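You operate a simulated robot arm through the tools that you are given. There is no shell and no other tool.

The job below is to be done with a simulated robot arm. You get a single attempt, and the scene is never put back.

JOB
Draw a cup of whey from vat 3 and swing it to SINK.
Fine: wind the cup UP before swinging; leave the teal switch, the grey button and the ribbed cups.

Only the result counts: the job must be done as asked and must still hold three seconds after the hand-in. Knocking over, shifting, dropping, spilling or breaking anything else fails it.

ROBOT AND FRAMES
A 7-joint arm with a two-finger parallel gripper, fixed in place. Base frame: the origin is on the floor under the middle of its stand, x ahead of it, y to its left, z up. Lengths are in m, angles in degrees, forces in N, time in s.
With the tool pointing down near the work surface it reaches from about 0.22 to 0.74 m from the base axis. Its first joint turns from -166.0 to 166.0 degrees. Payload 1.57 kg.
The TCP is the grasp point between the finger pads, 0.03 m short of the fingertips. In the tool frame z runs along the fingers and y along their closing line. The gripper opens to 0.11 m. The fingers are 0.024 m wide and 0.012 m thick; the gripper's body (0.048 by 0.112 m) begins 0.078 m behind the TCP.
Orientation is that of the tool frame in the base frame, as a unit quaternion [x, y, z, w]. With the fingers straight down and closing along the base's y, the tool's x points along the base's -x, its y along +y and its z along -z.

CONTROLS
- The arm moves only by the tool step_arm. Its argument "motion" is a list of rows, each a list of 7 numbers: the shift along the base's x, y, z in mm, then the turn, a rotation vector about the base's x, y, z in degrees, then the gripper command, from -1 (fully open) to 1 (shut), values between in proportion. In form: [[tx, ty, tz, ax, ay, az, hand], ...]. A call has 1 to 20 rows; each row shifts and turns the commanded pose from where the row before left it. Each row takes 0.2 s and may step no farther than 0.05 m and 8.6 degrees from the row before; otherwise, or with a gripper value out of range, the whole call is refused. Where a pose cannot be reached the arm comes as near as it can. A force on the tool above 60 N (or 10 N above the force at the start of the call, whichever is more), or a blocked arm, ends the call early, and 0.2 s more pass. Each finger travels about 0.045 m/s and halts on what it meets, pressing with about 27 N; the grip force reading is that of the motor and also rises with nothing between the fingers. The clock runs only during rows and for 0.2 s after the last one: add rows that do not move to give the fingers time. It gives the time, the measured TCP pose, the force on the tool (base axes), the opening and the grip force at its end, in the units of the frame above (readings bear some noise), with the torque about the TCP (base axes, N m) and any sound that the robot's microphone picked up.
- Cameras (640 x 400 px; columns grow to the right, rows downward): "scene" is fixed at [0.2213, -0.5018, 1.7011]; the picture's right is [0.98, -0.18, 0.00], its down [-0.11, -0.60, -0.79] and it looks along [0.14, 0.78, -0.61] (base axes); focal length 323 px, centre (320, 200). "wrist" rides on the gripper at [0.07, 0.016, -0.141] in the tool frame; the picture's right is [-0.23, 0.97, 0.00], its down [-0.85, -0.20, -0.48] and it looks along [-0.47, -0.11, 0.88] (tool axes); focal length 222 px, centre (320, 200). There is no depth. A picture from a camera that has moved, and an enlarged one, comes with that camera's place and axes in the base frame and with its lens.
- capture(camera): a new picture of that camera. No time passes.
- slide_trunk(by): slides the trunk up (or, below 0, down) by that many m; the arm rides with it, the base frame stays. It gives what a move gives, with no picture.
- inspect(camera, box): a new picture of the part [left, top, right, bottom] of that camera's present view, enlarged. No time passes.
- sign_off(): hands the job in; it is judged then, once.

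Nothing tells you positions but the pictures and the camera data. Unless the task says otherwise, let go and move clear before handing in.

The tools are called after "Request:" by a JSON object that holds its "fn" and its "kwargs". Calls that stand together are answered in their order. step_arm: Moves the arm, as the interface text tells. Its arguments: {"type":"object","properties":{"motion":{"type":"array","items":{"type":"array","items":{"type":"number"}}}},"required":["motion"]} The other tools are called the same way: slide_trunk (by) moves the trunk up or down; capture (camera) takes a picture; inspect (camera, box) takes an enlarged picture of a part of a camera's view; sign_off () hands the job in.

At the start:

```text
time: 0.0
tcp_pos: [0.3844, 0.2909, 1.2124]
orientation: [0.0, 1.0, -0.001, 0.0]
wrist_force: [0.0, 0.2, -0.7]
moment: [0.02, 0.0, -0.01]
gripper_width: 0.11
grip_force: 0.0
trunk travel left (down, up): [-0.525, 0.065]
```

scene: 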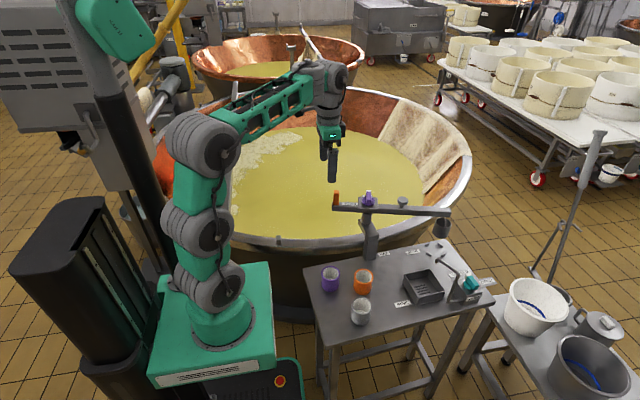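
wrist: 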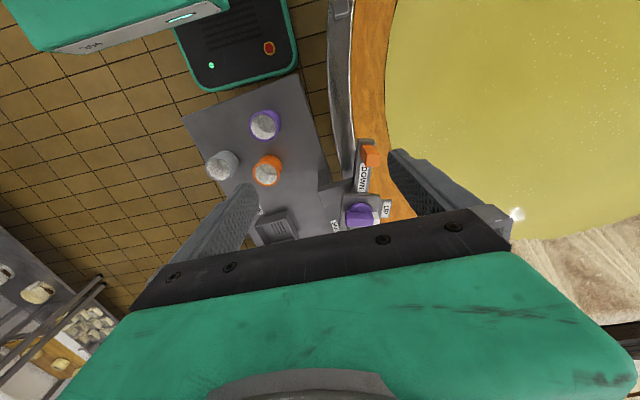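

I see a small table with three ribbed cups, a pivoting beam device with a purple knob and orange handle, and a teal switch at the right. I'll look at it more closely before moving.

Request:
{"fn": "inspect", "kwargs": {"camera": "scene", "box": [300, 170, 500, 295]}}

Request:
{"fn": "inspect", "kwargs": {"camera": "scene", "box": [320, 170, 400, 220]}}

Request:
{"fn": "inspect", "kwargs": {"camera": "scene", "box": [380, 190, 500, 310]}}

Request:
{"fn": "inspect", "kwargs": {"camera": "wrist", "box": [180, 80, 420, 250]}}

```text
3.20 times, centred on (400, 232) of scene
camera zoom: at [0.2213, -0.5018, 1.7011], right [0.98, -0.18, 0.0], down [-0.11, -0.6, -0.79], along [0.14, 0.78, -0.61], focal length 1033 px, centre (64, 96)
```

zoom: 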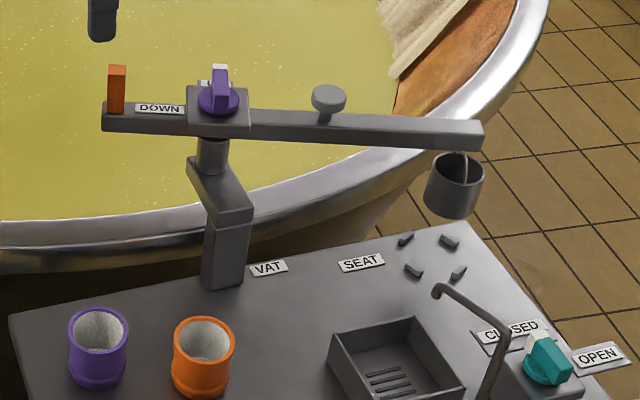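

```text
8.00 times, centred on (360, 195) of scene
camera zoom: at [0.2213, -0.5018, 1.7011], right [0.98, -0.18, 0.0], down [-0.11, -0.6, -0.79], along [0.14, 0.78, -0.61], focal length 2582 px, centre (0, 240)
```

zoom: 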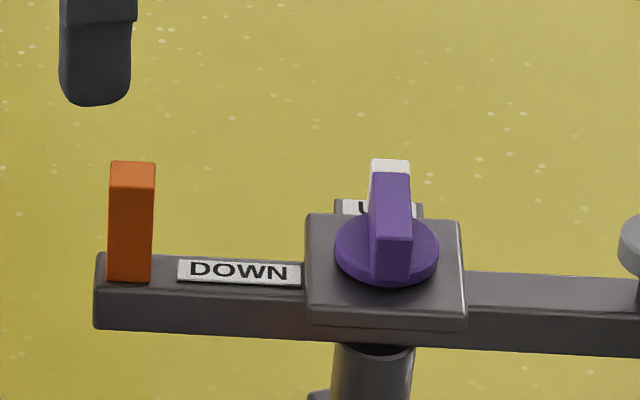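

```text
3.33 times, centred on (440, 250) of scene
camera zoom: at [0.2213, -0.5018, 1.7011], right [0.98, -0.18, 0.0], down [-0.11, -0.6, -0.79], along [0.14, 0.78, -0.61], focal length 1076 px, centre (-80, 33)
```

zoom: 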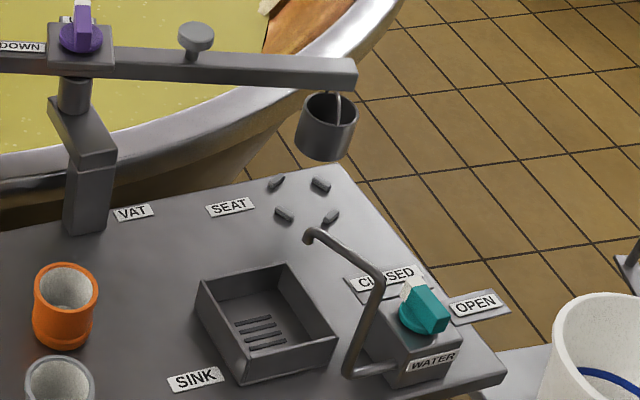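

```text
2.35 times, centred on (300, 165) of wrist
camera zoom: at [0.3143, 0.3071, 1.3526], right [0.23, 0.97, 0.0], down [0.85, -0.2, 0.48], along [0.47, -0.11, -0.88], focal length 523 px, centre (367, 282)
```

zoom: 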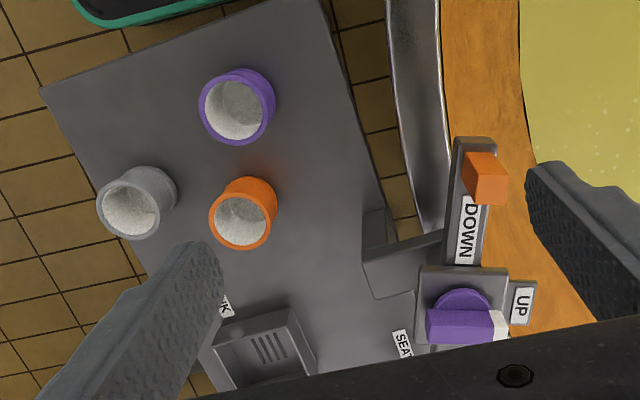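

The device is a jib: orange handle at its near end, purple winch knob (now at UP) over the pivot near (0.535, 0.33, 1.04), and the cup hanging over SEAT near (0.81, 0.26). I'll check the surroundings and vat labels, then hover over the handle for better measurement.

Request:
{"fn": "step_arm", "kwargs": {"motion": [[10, 15, 0, 0, 0, -5, -1], [10, 15, 0, 0, 0, -5, -1], [10, 15, 0, 0, 0, -4, -1], [10, 15, 0, 0, 0, 0, -1], [0, 0, 0, 0, 0, 0, -1]]}}

Request:
{"fn": "capture", "kwargs": {"camera": "wrist"}}

Request:
{"fn": "inspect", "kwargs": {"camera": "scene", "box": [140, 20, 480, 250]}}

```text
time: 1.2
tcp_pos: [0.4268, 0.3516, 1.2127]
orientation: [0.121, 0.993, -0.001, 0.001]
wrist_force: [0.2, 0.7, 0.6]
moment: [0.02, 0.0, -0.03]
gripper_width: 0.11
grip_force: 0.1
trunk travel left (down, up): [-0.525, 0.065]
```

```text
taken
camera wrist: at [0.361, 0.3842, 1.3531], right [0.46, 0.89, 0.0], down [0.78, -0.4, 0.48], along [0.43, -0.22, -0.88], focal length 222 px, centre (320, 200)
```

wrist: 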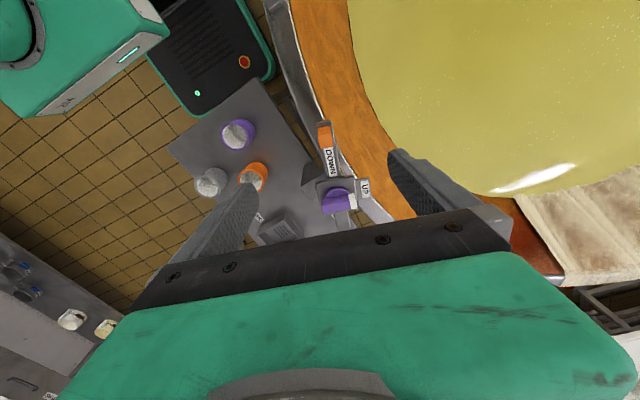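

```text
1.74 times, centred on (310, 135) of scene
camera zoom: at [0.2213, -0.5018, 1.7011], right [0.98, -0.18, 0.0], down [-0.11, -0.6, -0.79], along [0.14, 0.78, -0.61], focal length 561 px, centre (337, 313)
```

zoom: 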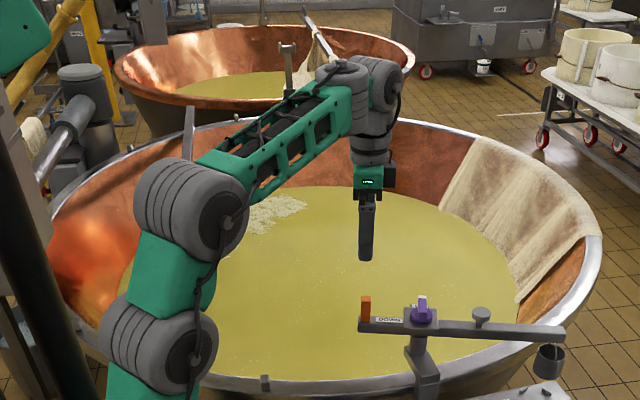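

The jib post stands at the near rim of the big vat. I'll zoom the wrist view to triangulate the handle and knob better.

Request:
{"fn": "inspect", "kwargs": {"camera": "wrist", "box": [270, 100, 400, 230]}}

Request:
{"fn": "inspect", "kwargs": {"camera": "scene", "box": [320, 180, 460, 270]}}

```text
3.08 times, centred on (335, 165) of wrist
camera zoom: at [0.361, 0.3842, 1.3531], right [0.46, 0.89, 0.0], down [0.78, -0.4, 0.48], along [0.43, -0.22, -0.88], focal length 684 px, centre (274, 308)
```

zoom: 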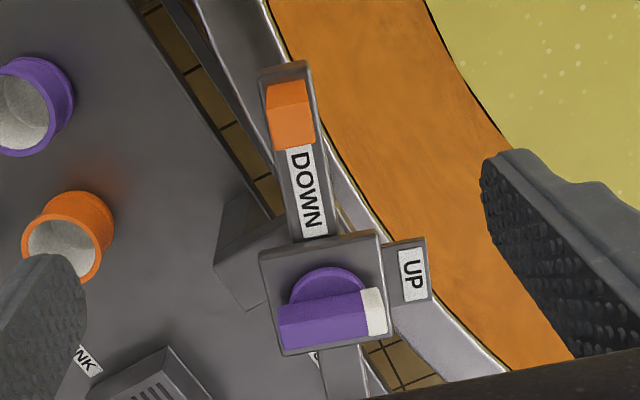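

```text
4.44 times, centred on (390, 225) of scene
camera zoom: at [0.2213, -0.5018, 1.7011], right [0.98, -0.18, 0.0], down [-0.11, -0.6, -0.79], along [0.14, 0.78, -0.61], focal length 1434 px, centre (9, 89)
```

zoom: 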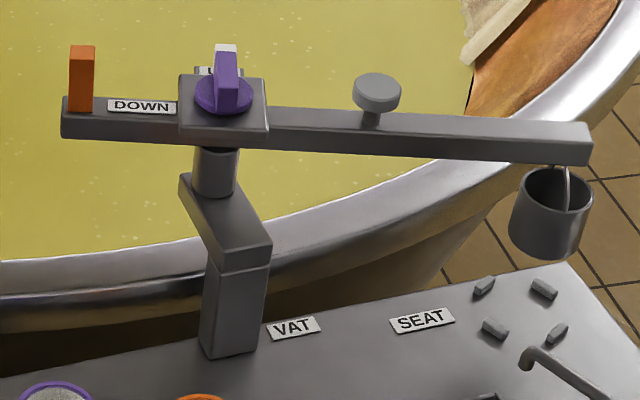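

Request:
{"fn": "inspect", "kwargs": {"camera": "wrist", "box": [318, 175, 368, 220]}}

Request:
{"fn": "inspect", "kwargs": {"camera": "wrist", "box": [300, 110, 360, 160]}}

Request:
{"fn": "inspect", "kwargs": {"camera": "scene", "box": [355, 182, 385, 212]}}

```text
8.89 times, centred on (343, 198) of wrist
camera zoom: at [0.361, 0.3842, 1.3531], right [0.46, 0.89, 0.0], down [0.78, -0.4, 0.48], along [0.43, -0.22, -0.88], focal length 1974 px, centre (116, 222)
```

zoom: 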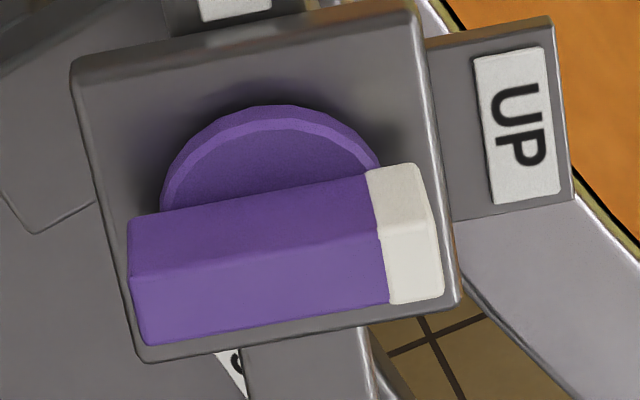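

```text
8.00 times, centred on (330, 135) of wrist
camera zoom: at [0.361, 0.3842, 1.3531], right [0.46, 0.89, 0.0], down [0.78, -0.4, 0.48], along [0.43, -0.22, -0.88], focal length 1777 px, centre (240, 720)
```

zoom: 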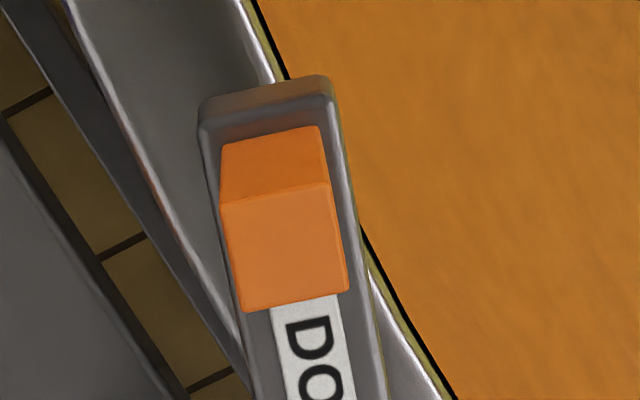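

```text
13.33 times, centred on (370, 197) of scene
camera zoom: at [0.2213, -0.5018, 1.7011], right [0.98, -0.18, 0.0], down [-0.11, -0.6, -0.79], along [0.14, 0.78, -0.61], focal length 4303 px, centre (-347, 240)
```

zoom: 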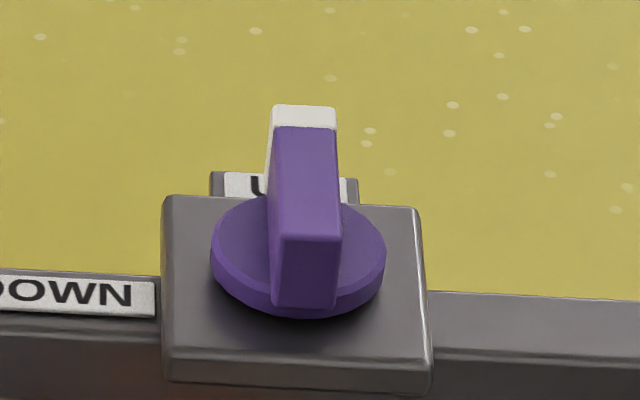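

The two views agree: handle top at (0.432, 0.357, 1.057), knob centre at (0.538, 0.329, 1.048), boom at about −15°. I'll descend over the handle with the fingers straddling it across the boom.

Request:
{"fn": "step_arm", "kwargs": {"motion": [[5, 5, -30, 0, 0, -1, -1], [0, 0, -40, 0, 0, 0, -0.6], [0, 0, -30, 0, 0, 0, -0.4], [0, 0, -20, 0, 0, 0, -0.3], [0, 0, 0, 0, 0, 0, -0.2]]}}

Request:
{"fn": "capture", "kwargs": {"camera": "wrist"}}

Request:
{"fn": "inspect", "kwargs": {"camera": "scene", "box": [300, 150, 460, 250]}}

```text
time: 2.4
tcp_pos: [0.4293, 0.3562, 1.0915]
orientation: [0.131, 0.991, 0.0, 0.0]
wrist_force: [0.7, -0.2, -0.4]
moment: [0.03, 0.01, -0.02]
gripper_width: 0.0657
grip_force: 0.1
trunk travel left (down, up): [-0.525, 0.065]
```

```text
taken
camera wrist: at [0.3663, 0.3907, 1.2325], right [0.47, 0.88, 0.0], down [0.77, -0.41, 0.48], along [0.42, -0.23, -0.88], focal length 222 px, centre (320, 200)
```

wrist: 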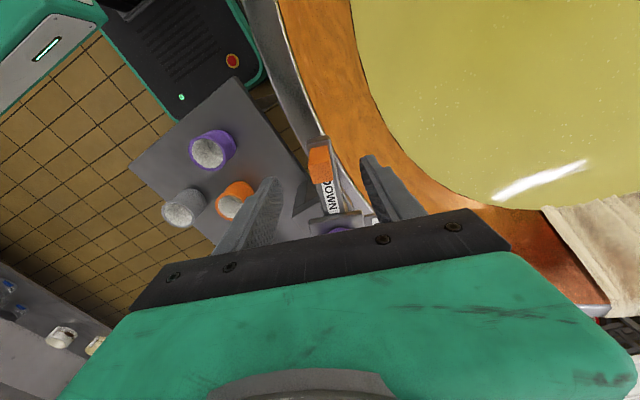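

```text
4.00 times, centred on (380, 200) of scene
camera zoom: at [0.2213, -0.5018, 1.7011], right [0.98, -0.18, 0.0], down [-0.11, -0.6, -0.79], along [0.14, 0.78, -0.61], focal length 1291 px, centre (80, 200)
```

zoom: 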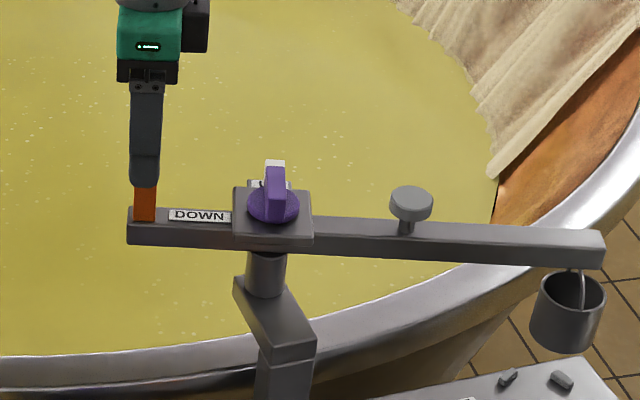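

The fingers straddle the handle as predicted. I'll lower to handle height and close on it.

Request:
{"fn": "step_arm", "kwargs": {"motion": [[1.5, 0.5, -15, 0, 0, 0, -0.2], [1, 0, -15, 0, 0, 0, -0.2], [0, 0, -10, 0, 0, 0, -0.2], [0, 0, 0, 0, 0, 0, 0.3], [0, 0, 0, 0, 0, 0, 1], [0, 0, 0, 0, 0, 0, 1], [0, 0, 0, 0, 0, 0, 1]]}}

Request:
{"fn": "capture", "kwargs": {"camera": "wrist"}}

Request:
{"fn": "inspect", "kwargs": {"camera": "scene", "box": [300, 150, 460, 250]}}

```text
time: 4.0
tcp_pos: [0.4304, 0.3557, 1.0522]
orientation: [0.13, 0.992, 0.0, 0.0]
wrist_force: [-0.7, -0.8, -0.6]
moment: [0.13, -0.15, -0.04]
gripper_width: 0.021
grip_force: 24.9
trunk travel left (down, up): [-0.525, 0.065]
```

```text
taken
camera wrist: at [0.3673, 0.3911, 1.1931], right [0.47, 0.88, 0.0], down [0.77, -0.41, 0.48], along [0.42, -0.23, -0.88], focal length 222 px, centre (320, 200)
```

wrist: 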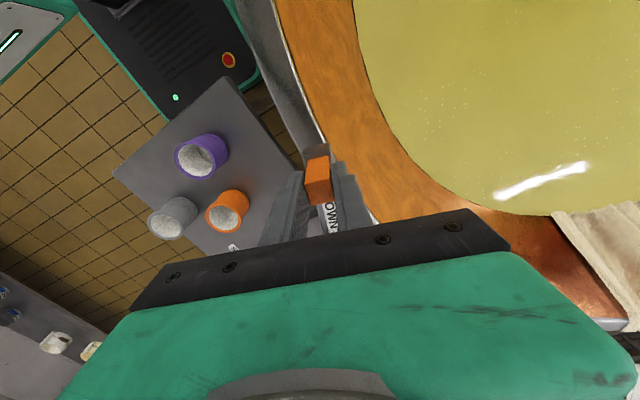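

```text
4.00 times, centred on (380, 200) of scene
camera zoom: at [0.2213, -0.5018, 1.7011], right [0.98, -0.18, 0.0], down [-0.11, -0.6, -0.79], along [0.14, 0.78, -0.61], focal length 1291 px, centre (80, 200)
```

zoom: 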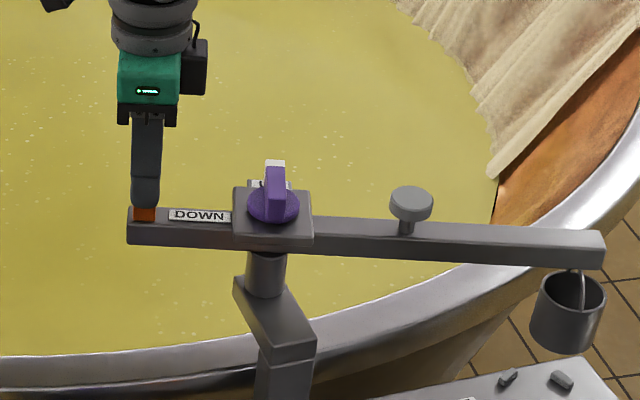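

I have the handle (opening 21 mm). I'll try a small counter-clockwise swing about the pivot to check the feel before going further.

Request:
{"fn": "step_arm", "kwargs": {"motion": [[-0.45, -1.88, 0, 0, 0, 1, 1], [-0.81, -3.79, 0, 0, 0, 2, 1], [-0.68, -3.81, 0, 0, 0, 2, 1], [0, 0, 0, 0, 0, 0, 1]]}}

Request:
{"fn": "inspect", "kwargs": {"camera": "scene", "box": [300, 150, 460, 250]}}

```text
time: 5.0
tcp_pos: [0.4281, 0.3473, 1.0525]
orientation: [0.085, 0.996, -0.001, 0.0]
wrist_force: [-3.2, 4.1, 4.3]
moment: [0.11, 0.36, 0.25]
gripper_width: 0.0207
grip_force: 34.3
trunk travel left (down, up): [-0.525, 0.065]
```

```text
4.00 times, centred on (380, 200) of scene
camera zoom: at [0.2213, -0.5018, 1.7011], right [0.98, -0.18, 0.0], down [-0.11, -0.6, -0.79], along [0.14, 0.78, -0.61], focal length 1291 px, centre (80, 200)
```

zoom: 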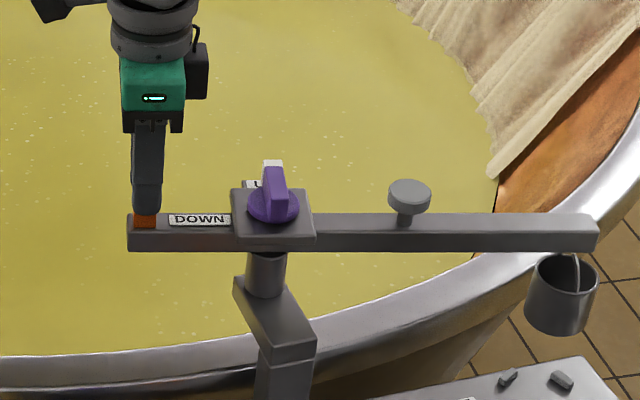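

The boom turns freely and the rim is about 4 cm below the cup's bottom. I'll continue the swing toward the vat in a controlled arc.

Request:
{"fn": "step_arm", "kwargs": {"motion": [[-0.77, -5.76, 0, 0, 0, 3, 1], [-0.56, -7.73, 0, 0, 0, 4, 1], [0.07, -9.69, 0, 0, 0, 5, 1], [0.91, -9.64, 0, 0, 0, 5, 1], [1.75, -9.52, 0, 0, 0, 5, 1], [2.57, -9.34, 0, 0, 0, 5, 1], [3.38, -9.07, 0, 0, 0, 5, 1], [4.15, -8.75, 0, 0, 0, 5, 1]]}}

Request:
{"fn": "capture", "kwargs": {"camera": "scene"}}

```text
time: 6.8
tcp_pos: [0.4416, 0.2758, 1.0532]
orientation: [-0.234, 0.972, 0.0, 0.0]
wrist_force: [-10.7, -2.6, 13.7]
moment: [-0.14, 0.79, 0.27]
gripper_width: 0.0208
grip_force: 34.6
trunk travel left (down, up): [-0.525, 0.065]
```

```text
taken
```

scene: 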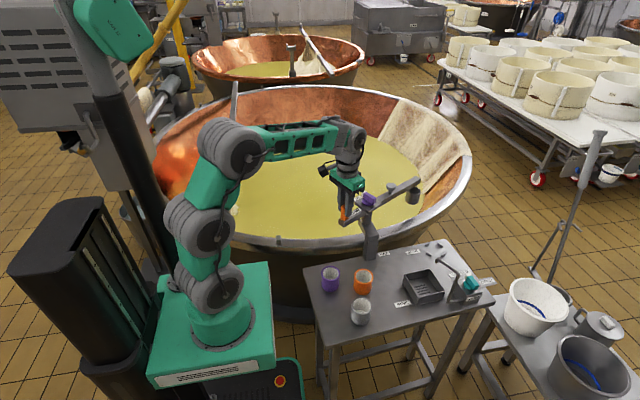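

The swing is going well, with only a mild radial load; I'll nudge the path outward a touch and continue.

Request:
{"fn": "step_arm", "kwargs": {"motion": [[3.9, -9.35, 0, 0, 0, 5, 1], [4.6, -8.9, 0, 0, 0, 5, 1], [6.28, -7.37, 0, 0, 0, 5, 1], [6.89, -6.8, 0, 0, 0, 5, 1], [7.46, -6.17, 0, 0, 0, 5, 1], [7.97, -5.5, 0, 0, 0, 5, 1]]}}

Request:
{"fn": "capture", "kwargs": {"camera": "scene"}}

```text
time: 8.2
tcp_pos: [0.481, 0.2347, 1.0523]
orientation: [-0.479, 0.878, 0.0, 0.002]
wrist_force: [5.6, 14.9, 2.9]
moment: [1.09, -0.27, 0.2]
gripper_width: 0.0208
grip_force: 34.3
trunk travel left (down, up): [-0.525, 0.065]
```

```text
taken
```

scene: 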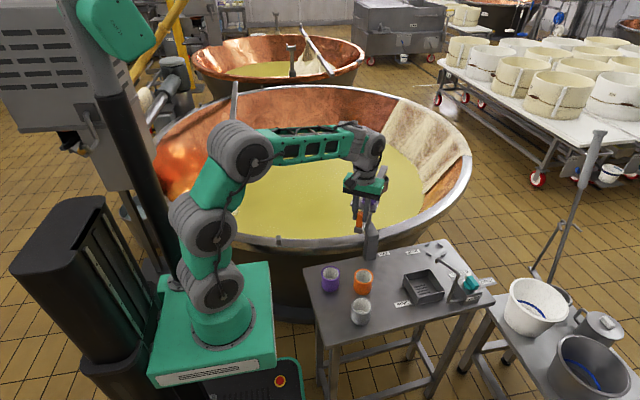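

Request:
{"fn": "step_arm", "kwargs": {"motion": [[8.8, -4.0, 0, 0, 0, 5, 1], [8.81, -3.6, 0, 0, 0, 5, 1], [9.12, -3.25, 0, 0, 0, 5, 1], [9.37, -2.44, 0, 0, 0, 5, 1], [7.63, -1.36, 0, 0, 0, 4, 1]]}}

Request:
{"fn": "inspect", "kwargs": {"camera": "scene", "box": [300, 120, 480, 270]}}

Request:
{"fn": "capture", "kwargs": {"camera": "wrist"}}

```text
time: 9.4
tcp_pos: [0.5213, 0.2189, 1.0521]
orientation: [-0.65, 0.76, 0.0, 0.001]
wrist_force: [-2.3, 12.5, 14.7]
moment: [0.18, 0.51, 0.14]
gripper_width: 0.0207
grip_force: 33.8
trunk travel left (down, up): [-0.525, 0.065]
```

```text
2.67 times, centred on (390, 195) of scene
camera zoom: at [0.2213, -0.5018, 1.7011], right [0.98, -0.18, 0.0], down [-0.11, -0.6, -0.79], along [0.14, 0.78, -0.61], focal length 861 px, centre (133, 213)
```

zoom: 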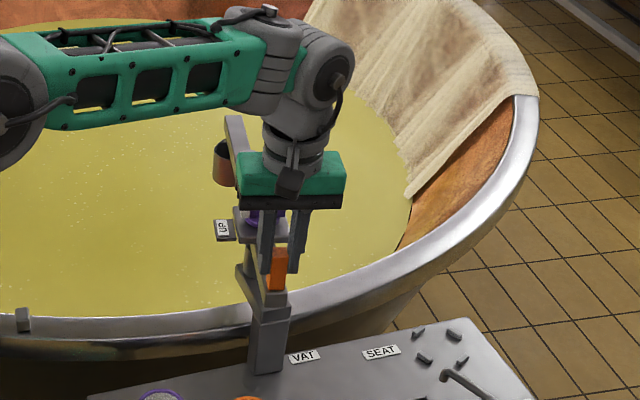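

```text
taken
camera wrist: at [0.494, 0.1533, 1.1928], right [-0.93, 0.38, 0.0], down [0.33, 0.81, 0.48], along [0.18, 0.44, -0.88], focal length 222 px, centre (320, 200)
```

wrist: 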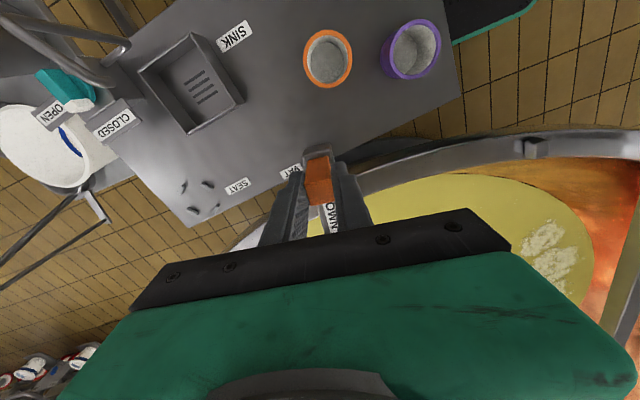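

Request:
{"fn": "step_arm", "kwargs": {"motion": [[5.77, 0.0, 0, 0, 0, 3, 1], [5.8, 0.3, 0, 0, 0, 3, 1], [4.07, 0.2, 0, 0, 0, 2.1, 1], [0, 0, 0, 0, 0, 0, 1], [0, 0, 0, 0, 0, 0, 1]]}}

Request:
{"fn": "inspect", "kwargs": {"camera": "scene", "box": [300, 120, 480, 270]}}

```text
time: 10.6
tcp_pos: [0.5371, 0.2184, 1.053]
orientation: [-0.701, 0.713, 0.0, 0.0]
wrist_force: [-3.7, 2.5, 12.1]
moment: [-0.62, 0.19, 0.32]
gripper_width: 0.0209
grip_force: 34.1
trunk travel left (down, up): [-0.525, 0.065]
```

```text
2.67 times, centred on (390, 195) of scene
camera zoom: at [0.2213, -0.5018, 1.7011], right [0.98, -0.18, 0.0], down [-0.11, -0.6, -0.79], along [0.14, 0.78, -0.61], focal length 861 px, centre (133, 213)
```

zoom: 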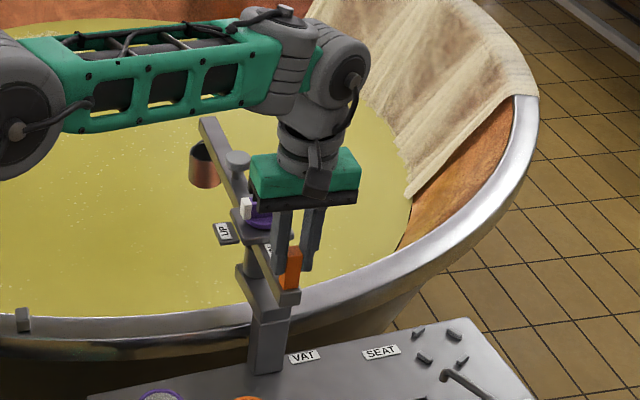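

The cup now hangs over the whey with the boom at about 90°. I'll release the handle, rise clear, and move over the knob with the fingers turned to straddle its bar.

Request:
{"fn": "step_arm", "kwargs": {"motion": [[0, 0, 0, 0, 0, 0, 0.4], [0, 0, 0, 0, 0, 0, 0], [0, 0, 0, 0, 0, 0, -0.2], [0, 0, 15, 0, 0, 0, -0.2], [0, 0, 30, 0, 0, 0, -0.2], [0, 0, 40, 0, 0, 0, -0.2], [0, 0, 35, 0, 0, 0, -0.2], [0, 0, 0, 0, 0, 0, -0.2]]}}

Request:
{"fn": "capture", "kwargs": {"camera": "wrist"}}

Request:
{"fn": "capture", "kwargs": {"camera": "scene"}}

```text
time: 12.4
tcp_pos: [0.5377, 0.2166, 1.1727]
orientation: [-0.701, 0.713, 0.0, 0.0]
wrist_force: [-0.1, 0.2, -0.5]
moment: [-0.01, 0.01, 0.04]
gripper_width: 0.0657
grip_force: 0.1
trunk travel left (down, up): [-0.525, 0.065]
```

```text
taken
camera wrist: at [0.5194, 0.1476, 1.3125], right [-0.97, 0.24, 0.0], down [0.21, 0.85, 0.48], along [0.12, 0.46, -0.88], focal length 222 px, centre (320, 200)
```

wrist: 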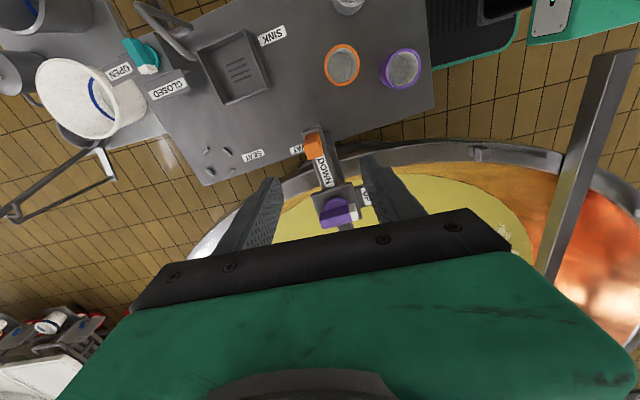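

```text
taken
```

scene: 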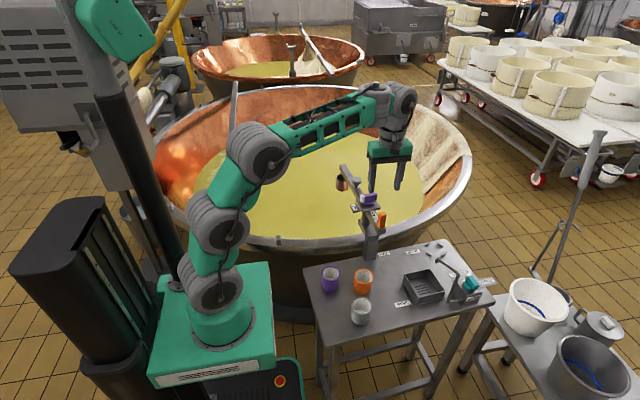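

Request:
{"fn": "inspect", "kwargs": {"camera": "wrist", "box": [290, 110, 390, 240]}}

Request:
{"fn": "inspect", "kwargs": {"camera": "scene", "box": [325, 155, 405, 235]}}

```text
3.08 times, centred on (340, 175) of wrist
camera zoom: at [0.5194, 0.1476, 1.3125], right [-0.97, 0.24, 0.0], down [0.21, 0.85, 0.48], along [0.12, 0.46, -0.88], focal length 684 px, centre (258, 277)
```

zoom: 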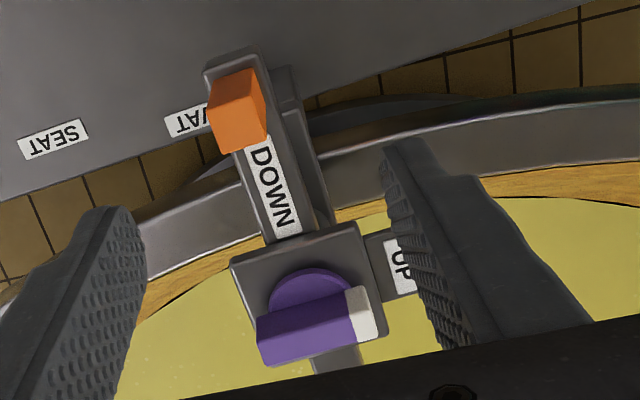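

```text
5.00 times, centred on (365, 195) of scene
camera zoom: at [0.2213, -0.5018, 1.7011], right [0.98, -0.18, 0.0], down [-0.11, -0.6, -0.79], along [0.14, 0.78, -0.61], focal length 1614 px, centre (95, 225)
```

zoom: 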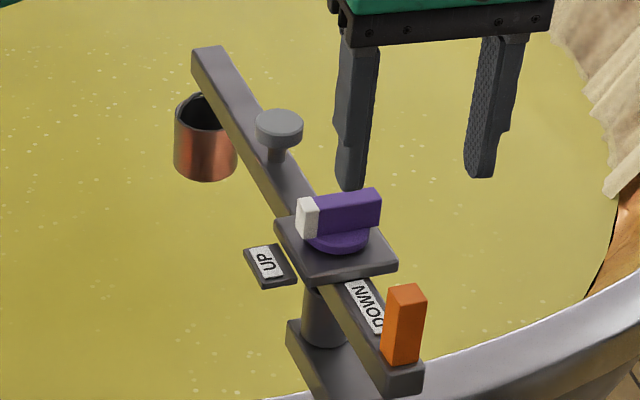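

Request:
{"fn": "inspect", "kwargs": {"camera": "scene", "box": [355, 185, 385, 215]}}

Request:
{"fn": "inspect", "kwargs": {"camera": "wrist", "box": [310, 185, 370, 235]}}

```text
13.33 times, centred on (370, 200) of scene
camera zoom: at [0.2213, -0.5018, 1.7011], right [0.98, -0.18, 0.0], down [-0.11, -0.6, -0.79], along [0.14, 0.78, -0.61], focal length 4303 px, centre (-347, 200)
```

zoom: 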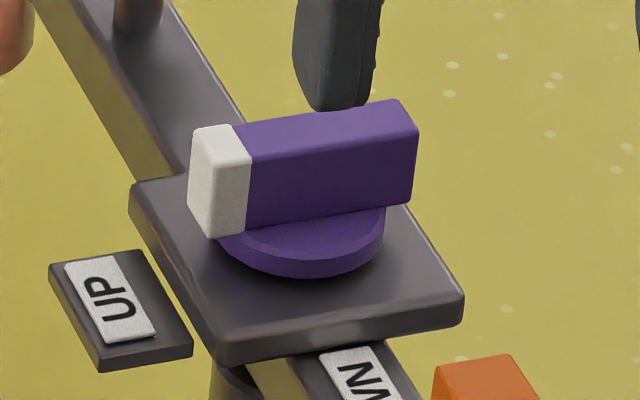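

```text
8.00 times, centred on (340, 210) of wrist
camera zoom: at [0.5194, 0.1476, 1.3125], right [-0.97, 0.24, 0.0], down [0.21, 0.85, 0.48], along [0.12, 0.46, -0.88], focal length 1777 px, centre (160, 120)
```

zoom: 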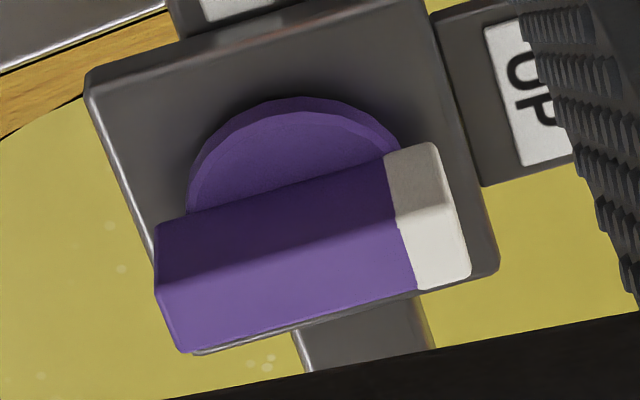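

The boom stayed put and the knob axis is unchanged at about (0.538, 0.328), bar along x with the white tip at UP. I'll move above it and turn the hand so the fingers straddle the bar.

Request:
{"fn": "step_arm", "kwargs": {"motion": [[0, 10, 0, 0, 0, -8.1, -0.2], [0, 10, 0, 0, 0, -8.1, -0.2], [0, 10, 0, 0, 0, -8.1, -0.2], [0, 10, 0, 0, 0, -8.1, -0.2], [0, 10, 0, 0, 0, -8.1, -0.2], [0, 10, 0, 0, 0, -8.1, -0.2], [0, 10, 0, 0, 0, -8.1, -0.2], [0, 10, 0, 0, 0, -8.1, -0.2], [0, 10, 0, 0, 0, -8.1, -0.2], [0, 10, 0, 0, 0, -8.1, -0.2], [0, 11, 0, 0, 0, -8.5, -0.2], [0, 0, 0, 0, 0, 0, -0.2]]}}

Request:
{"fn": "capture", "kwargs": {"camera": "wrist"}}

Request:
{"fn": "inspect", "kwargs": {"camera": "scene", "box": [325, 135, 425, 235]}}

```text
time: 15.0
tcp_pos: [0.5385, 0.33, 1.1716]
orientation: [0.004, 1.0, 0.0, 0.0]
wrist_force: [-0.2, -0.1, -0.3]
moment: [-0.01, 0.05, -0.03]
gripper_width: 0.0661
grip_force: 0.0
trunk travel left (down, up): [-0.525, 0.065]
```

```text
taken
camera wrist: at [0.4676, 0.3469, 1.3122], right [0.24, 0.97, 0.0], down [0.85, -0.21, 0.48], along [0.47, -0.11, -0.88], focal length 222 px, centre (320, 200)
```

wrist: 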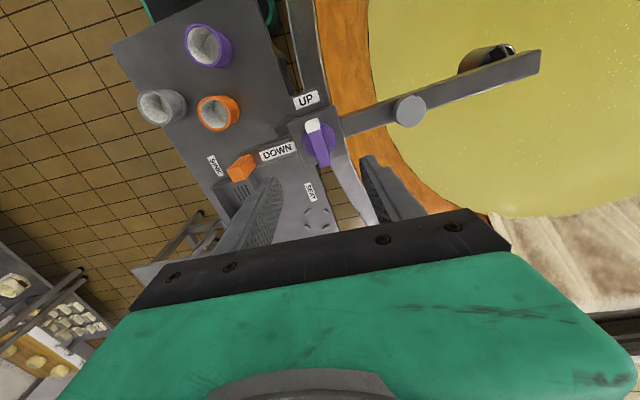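

```text
4.00 times, centred on (375, 185) of scene
camera zoom: at [0.2213, -0.5018, 1.7011], right [0.98, -0.18, 0.0], down [-0.11, -0.6, -0.79], along [0.14, 0.78, -0.61], focal length 1291 px, centre (100, 260)
```

zoom: 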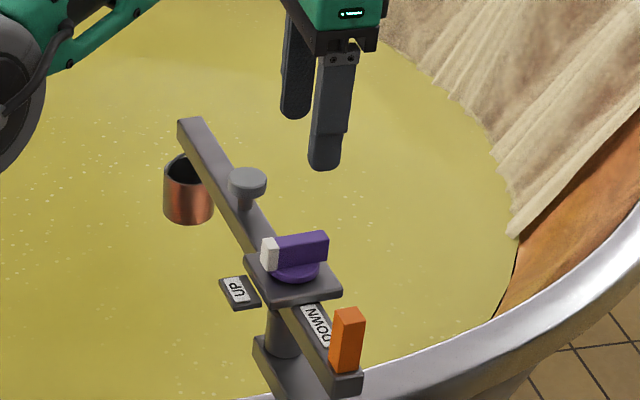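

Centered over the knob. I'll descend so the fingers straddle the bar, tips just above the disc, and then close.

Request:
{"fn": "step_arm", "kwargs": {"motion": [[0, -1, -35, 0, 0, 0, -0.2], [0, -1, -35, 0, 0, 0, -0.2], [0, 0, -20, 0, 0, 0, -0.2], [0, 0, -12, 0, 0, 0, -0.2], [0, 0, 0, 0, 0, 0, -0.2]]}}

Request:
{"fn": "capture", "kwargs": {"camera": "wrist"}}

Request:
{"fn": "inspect", "kwargs": {"camera": "scene", "box": [345, 165, 395, 215]}}

```text
time: 16.2
tcp_pos: [0.5381, 0.3284, 1.0703]
orientation: [0.004, 1.0, 0.001, 0.0]
wrist_force: [-0.2, 0.0, 1.1]
moment: [0.04, 0.01, -0.04]
gripper_width: 0.0659
grip_force: 0.0
trunk travel left (down, up): [-0.525, 0.065]
```

```text
taken
camera wrist: at [0.4688, 0.3455, 1.2104], right [0.23, 0.97, 0.0], down [0.85, -0.21, 0.48], along [0.47, -0.11, -0.88], focal length 222 px, centre (320, 200)
```

wrist: 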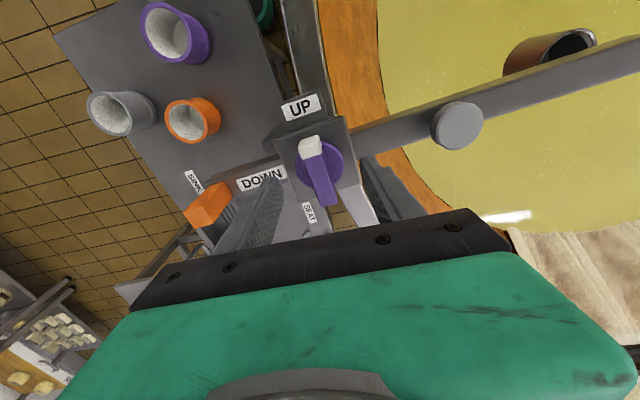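

```text
8.00 times, centred on (370, 190) of scene
camera zoom: at [0.2213, -0.5018, 1.7011], right [0.98, -0.18, 0.0], down [-0.11, -0.6, -0.79], along [0.14, 0.78, -0.61], focal length 2582 px, centre (-80, 280)
```

zoom: 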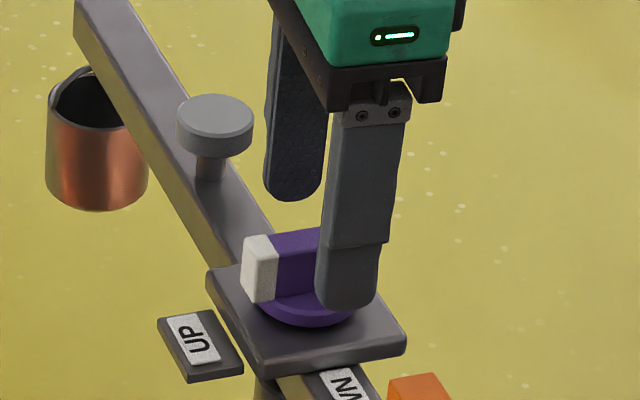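

Request:
{"fn": "step_arm", "kwargs": {"motion": [[0, 0, -8, 0, 0, 0, -0.2], [0, 0, 0, 0, 0, 0, 0.3], [0, 0, 0, 0, 0, 0, 0.8], [0, 0, 0, 0, 0, 0, 1], [0, 0, 0, 0, 0, 0, 1], [0, 0, 0, 0, 0, 0, 1]]}}

Request:
{"fn": "inspect", "kwargs": {"camera": "wrist", "box": [220, 80, 420, 240]}}

Request:
{"fn": "inspect", "kwargs": {"camera": "scene", "box": [345, 165, 395, 215]}}

```text
time: 17.6
tcp_pos: [0.5376, 0.3288, 1.0628]
orientation: [0.003, 1.0, 0.0, -0.001]
wrist_force: [0.9, 1.3, -0.6]
moment: [0.05, 0.1, 0.03]
gripper_width: 0.0157
grip_force: 30.1
trunk travel left (down, up): [-0.525, 0.065]
```

```text
2.50 times, centred on (320, 160) of wrist
camera zoom: at [0.4683, 0.3454, 1.2028], right [0.23, 0.97, 0.0], down [0.85, -0.21, 0.48], along [0.47, -0.11, -0.88], focal length 555 px, centre (320, 300)
```

zoom: 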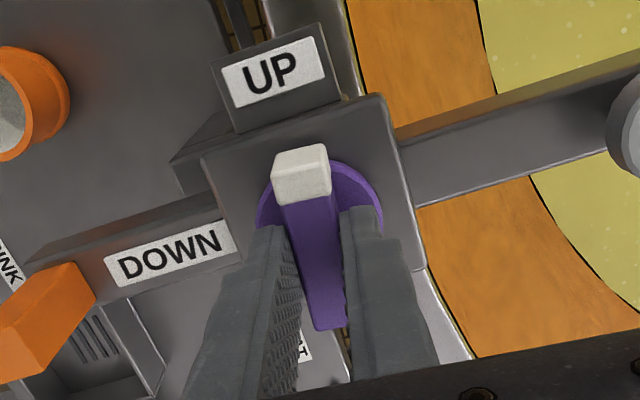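

```text
8.00 times, centred on (370, 190) of scene
camera zoom: at [0.2213, -0.5018, 1.7011], right [0.98, -0.18, 0.0], down [-0.11, -0.6, -0.79], along [0.14, 0.78, -0.61], focal length 2582 px, centre (-80, 280)
```

zoom: 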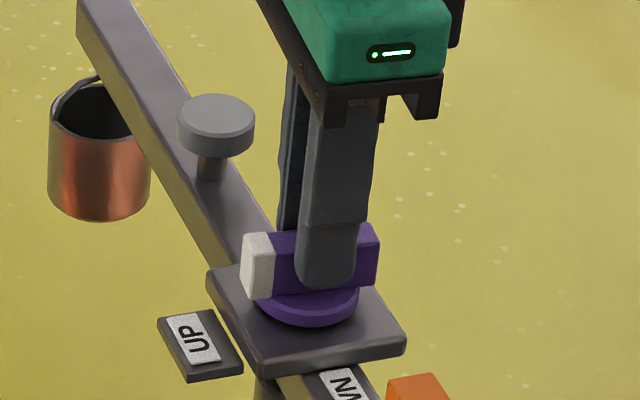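

I've gripped the knob bar (15.7 mm). I'll turn counter-clockwise toward DOWN, first part-way to check the boom stays still.

Request:
{"fn": "step_arm", "kwargs": {"motion": [[0, 0, 0, 0, 0, 4, 1], [0, 0, 0, 0, 0, 7, 1], [0, 0, 0, 0, 0, 7, 1], [0, 0, 0, 0, 0, 7, 1]]}}

Request:
{"fn": "inspect", "kwargs": {"camera": "scene", "box": [335, 160, 395, 220]}}

Request:
{"fn": "inspect", "kwargs": {"camera": "wrist", "box": [220, 80, 420, 240]}}

```text
time: 18.6
tcp_pos: [0.538, 0.3276, 1.0626]
orientation: [-0.214, 0.977, 0.0, 0.001]
wrist_force: [1.8, 7.0, 2.2]
moment: [0.14, -0.44, -1.63]
gripper_width: 0.0248
grip_force: 36.3
trunk travel left (down, up): [-0.525, 0.065]
```

```text
6.67 times, centred on (365, 190) of scene
camera zoom: at [0.2213, -0.5018, 1.7011], right [0.98, -0.18, 0.0], down [-0.11, -0.6, -0.79], along [0.14, 0.78, -0.61], focal length 2151 px, centre (20, 267)
```

zoom: 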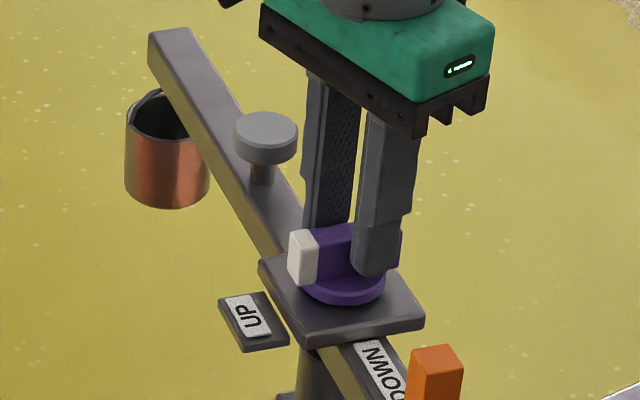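

```text
2.50 times, centred on (320, 160) of wrist
camera zoom: at [0.4678, 0.3145, 1.2026], right [-0.2, 0.98, 0.0], down [0.86, 0.17, 0.48], along [0.47, 0.09, -0.88], focal length 555 px, centre (320, 300)
```

zoom: 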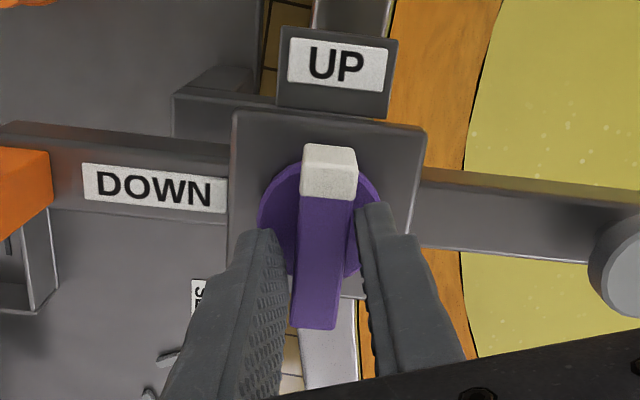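

The knob is stiff: the hand turned 25° but the fingers twisted on the bar. I'll hold still for a moment and look at what really moved before adding torque.

Request:
{"fn": "step_arm", "kwargs": {"motion": [[0, 0, 0, 0, 0, 0, 1], [0, 0, 0, 0, 0, 0, 1]]}}

Request:
{"fn": "inspect", "kwargs": {"camera": "wrist", "box": [270, 110, 370, 230]}}

Request:
{"fn": "inspect", "kwargs": {"camera": "scene", "box": [350, 175, 390, 215]}}

```text
time: 19.2
tcp_pos: [0.5388, 0.3282, 1.0618]
orientation: [-0.214, 0.977, 0.0, 0.001]
wrist_force: [3.8, 5.3, 2.3]
moment: [0.16, -0.81, -1.34]
gripper_width: 0.0251
grip_force: 36.9
trunk travel left (down, up): [-0.525, 0.065]
```

```text
3.33 times, centred on (320, 170) of wrist
camera zoom: at [0.4678, 0.3145, 1.2026], right [-0.2, 0.98, 0.0], down [0.86, 0.17, 0.48], along [0.47, 0.09, -0.88], focal length 740 px, centre (320, 300)
```

zoom: 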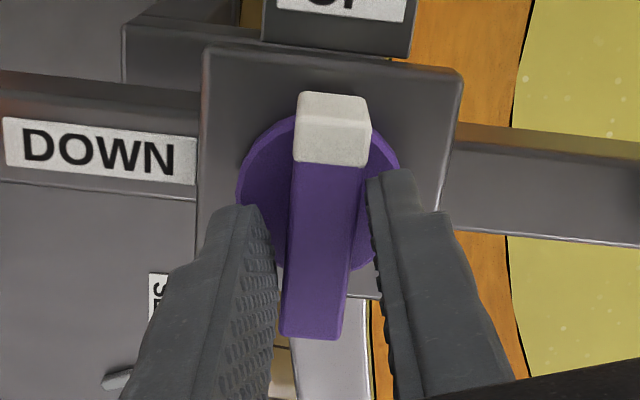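

```text
10.00 times, centred on (370, 195) of scene
camera zoom: at [0.2213, -0.5018, 1.7011], right [0.98, -0.18, 0.0], down [-0.11, -0.6, -0.79], along [0.14, 0.78, -0.61], focal length 3227 px, centre (-180, 250)
```

zoom: 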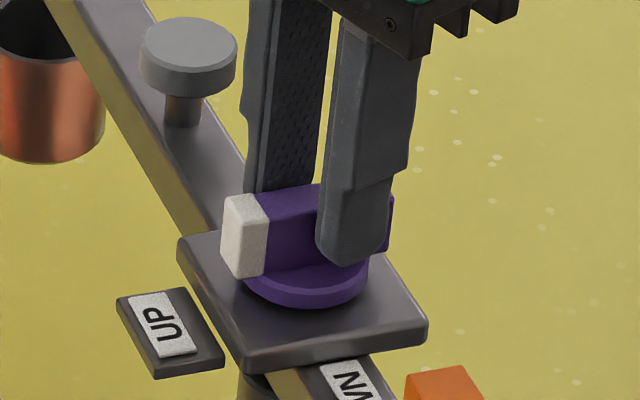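

Neither the knob nor the boom has moved at about 1.3 N·m, so the counter-clockwise side may be blocked. I'll unwind the twist and test the other sense gently, reading the torque.

Request:
{"fn": "step_arm", "kwargs": {"motion": [[0, 0, 0, 0, 0, -8, 1], [0, 0, 0, 0, 0, -8, 1], [0, 0, 0, 0, 0, -8, 1], [0, 0, 0, 0, 0, -1, 1], [0, 0, 0, 0, 0, 0, 1]]}}

Request:
{"fn": "inspect", "kwargs": {"camera": "scene", "box": [350, 175, 390, 215]}}

```text
time: 20.4
tcp_pos: [0.5367, 0.3284, 1.0628]
orientation: [0.004, 1.0, -0.001, 0.0]
wrist_force: [-6.2, 3.1, 1.0]
moment: [0.21, -0.03, 0.09]
gripper_width: 0.0157
grip_force: 31.1
trunk travel left (down, up): [-0.525, 0.065]
```

```text
10.00 times, centred on (370, 195) of scene
camera zoom: at [0.2213, -0.5018, 1.7011], right [0.98, -0.18, 0.0], down [-0.11, -0.6, -0.79], along [0.14, 0.78, -0.61], focal length 3227 px, centre (-180, 250)
```

zoom: 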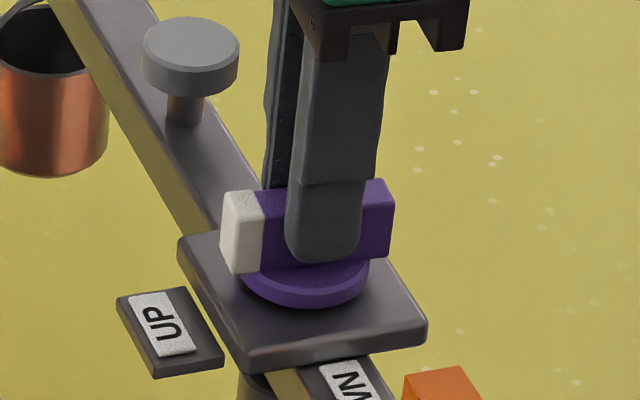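

Request:
{"fn": "step_arm", "kwargs": {"motion": [[0, 0, 0, 0, 0, -5, 1], [0, 0, 0, 0, 0, -5, 1], [0, 0, 0, 0, 0, -5, 1], [0, 0, 0, 0, 0, 0, 1]]}}

Request:
{"fn": "inspect", "kwargs": {"camera": "scene", "box": [350, 175, 390, 215]}}

Request:
{"fn": "inspect", "kwargs": {"camera": "wrist", "box": [220, 80, 420, 240]}}

```text
time: 21.4
tcp_pos: [0.5372, 0.3285, 1.0622]
orientation: [0.134, 0.991, -0.001, -0.001]
wrist_force: [-10.5, 3.9, -2.4]
moment: [0.43, 1.06, 0.03]
gripper_width: 0.0159
grip_force: 31.5
trunk travel left (down, up): [-0.525, 0.065]
```

```text
10.00 times, centred on (370, 195) of scene
camera zoom: at [0.2213, -0.5018, 1.7011], right [0.98, -0.18, 0.0], down [-0.11, -0.6, -0.79], along [0.14, 0.78, -0.61], focal length 3227 px, centre (-180, 250)
```

zoom: 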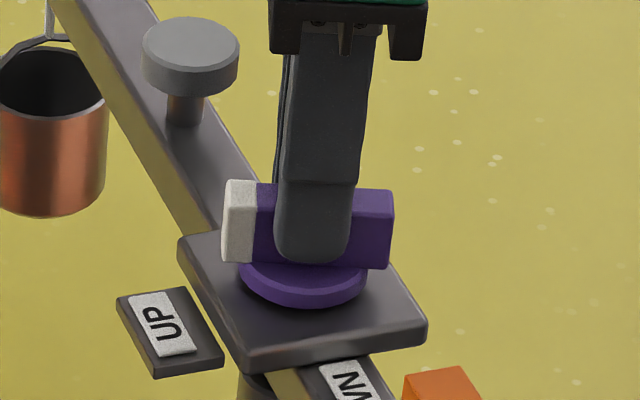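

```text
2.50 times, centred on (320, 160) of wrist
camera zoom: at [0.4738, 0.3631, 1.2023], right [0.48, 0.88, 0.0], down [0.77, -0.42, 0.48], along [0.42, -0.23, -0.88], focal length 555 px, centre (320, 300)
```

zoom: 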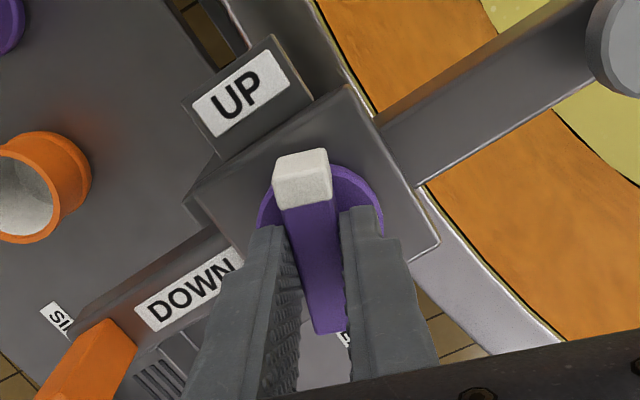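

Turning clockwise moves the knob freely and the cup is visibly lowering while the boom stays still, so it's a winch with UP as its stop. I'll continue clockwise, watching the cup.

Request:
{"fn": "step_arm", "kwargs": {"motion": [[0, 0, 0, 0, 0, -5, 1], [0, 0, 0, 0, 0, -5, 1], [0, 0, 0, 0, 0, -5, 1], [0, 0, 0, 0, 0, -5, 1], [0, 0, 0, 0, 0, -5, 1], [0, 0, 0, 0, 0, -5, 1], [0, 0, 0, 0, 0, -5, 1], [0, 0, 0, 0, 0, -5, 1], [0, 0, 0, 0, 0, 0, 1]]}}

Request:
{"fn": "inspect", "kwargs": {"camera": "scene", "box": [330, 160, 400, 230]}}

Request:
{"fn": "inspect", "kwargs": {"camera": "wrist", "box": [220, 80, 420, 240]}}

```text
time: 23.4
tcp_pos: [0.538, 0.3276, 1.0624]
orientation: [0.465, 0.885, -0.001, 0.0]
wrist_force: [-17.6, -2.6, -10.8]
moment: [0.11, 0.32, 0.07]
gripper_width: 0.016
grip_force: 31.1
trunk travel left (down, up): [-0.525, 0.065]
```

```text
5.71 times, centred on (365, 195) of scene
camera zoom: at [0.2213, -0.5018, 1.7011], right [0.98, -0.18, 0.0], down [-0.11, -0.6, -0.79], along [0.14, 0.78, -0.61], focal length 1844 px, centre (63, 229)
```

zoom: 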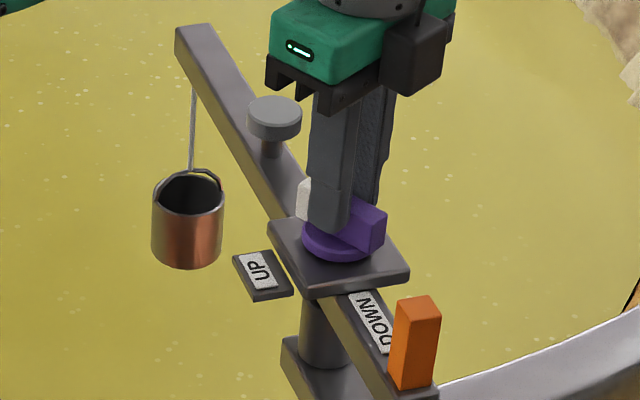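

```text
2.50 times, centred on (320, 160) of wrist
camera zoom: at [0.5108, 0.3955, 1.2022], right [0.93, 0.36, 0.0], down [0.32, -0.82, 0.48], along [0.17, -0.45, -0.88], focal length 555 px, centre (320, 300)
```

zoom: 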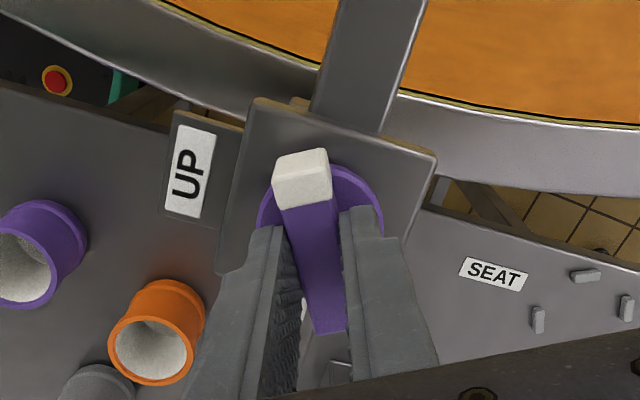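

The cup is winding down on its cable cleanly. I'll continue clockwise to about −100°, then release and regrip.

Request:
{"fn": "step_arm", "kwargs": {"motion": [[-0.5, 0, 0, 0, 0, -5, 1], [-0.5, 0, 0, 0, 0, -5, 1], [0, 0, 0, 0, 0, -5, 1], [0, 0, 0, 0, 0, -5, 1], [0, 0, 0, 0, 0, -5, 1], [0, 0, 0, 0, 0, -5, 1], [0, 0, 0, 0, 0, -5, 1], [0, 0, 0, 0, 0, 0, 1]]}}

Request:
{"fn": "inspect", "kwargs": {"camera": "scene", "box": [310, 150, 410, 250]}}

Request:
{"fn": "inspect", "kwargs": {"camera": "wrist", "box": [220, 80, 420, 240]}}

```text
time: 25.2
tcp_pos: [0.5362, 0.3283, 1.0614]
orientation: [0.71, 0.704, -0.001, 0.0]
wrist_force: [-12.8, -1.7, -15.8]
moment: [0.25, 0.21, 0.01]
gripper_width: 0.016
grip_force: 31.4
trunk travel left (down, up): [-0.525, 0.065]
```

```text
4.00 times, centred on (360, 200) of scene
camera zoom: at [0.2213, -0.5018, 1.7011], right [0.98, -0.18, 0.0], down [-0.11, -0.6, -0.79], along [0.14, 0.78, -0.61], focal length 1291 px, centre (160, 200)
```

zoom: 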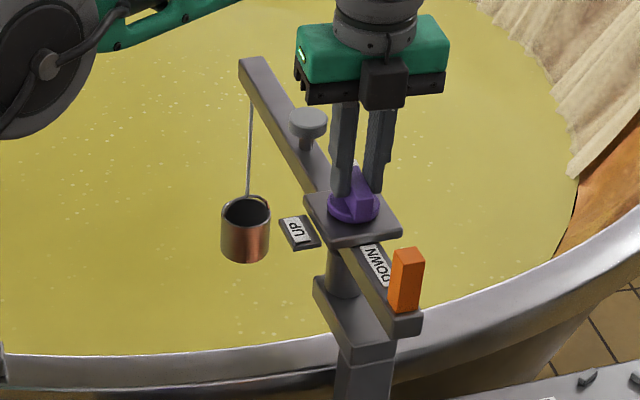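

```text
2.50 times, centred on (320, 160) of wrist
camera zoom: at [0.5537, 0.3983, 1.2022], right [0.97, -0.24, 0.0], down [-0.21, -0.85, 0.48], along [-0.11, -0.47, -0.88], focal length 555 px, centre (320, 300)
```

zoom: 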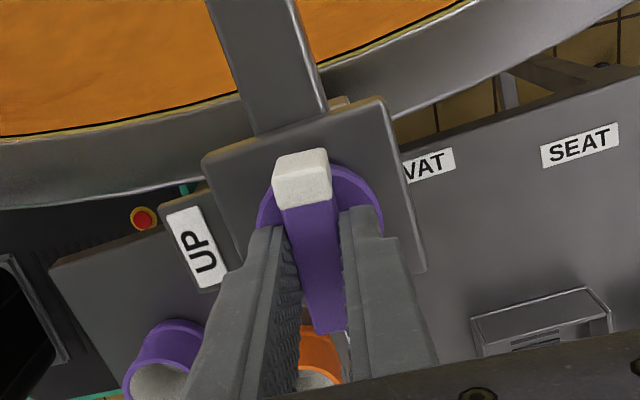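

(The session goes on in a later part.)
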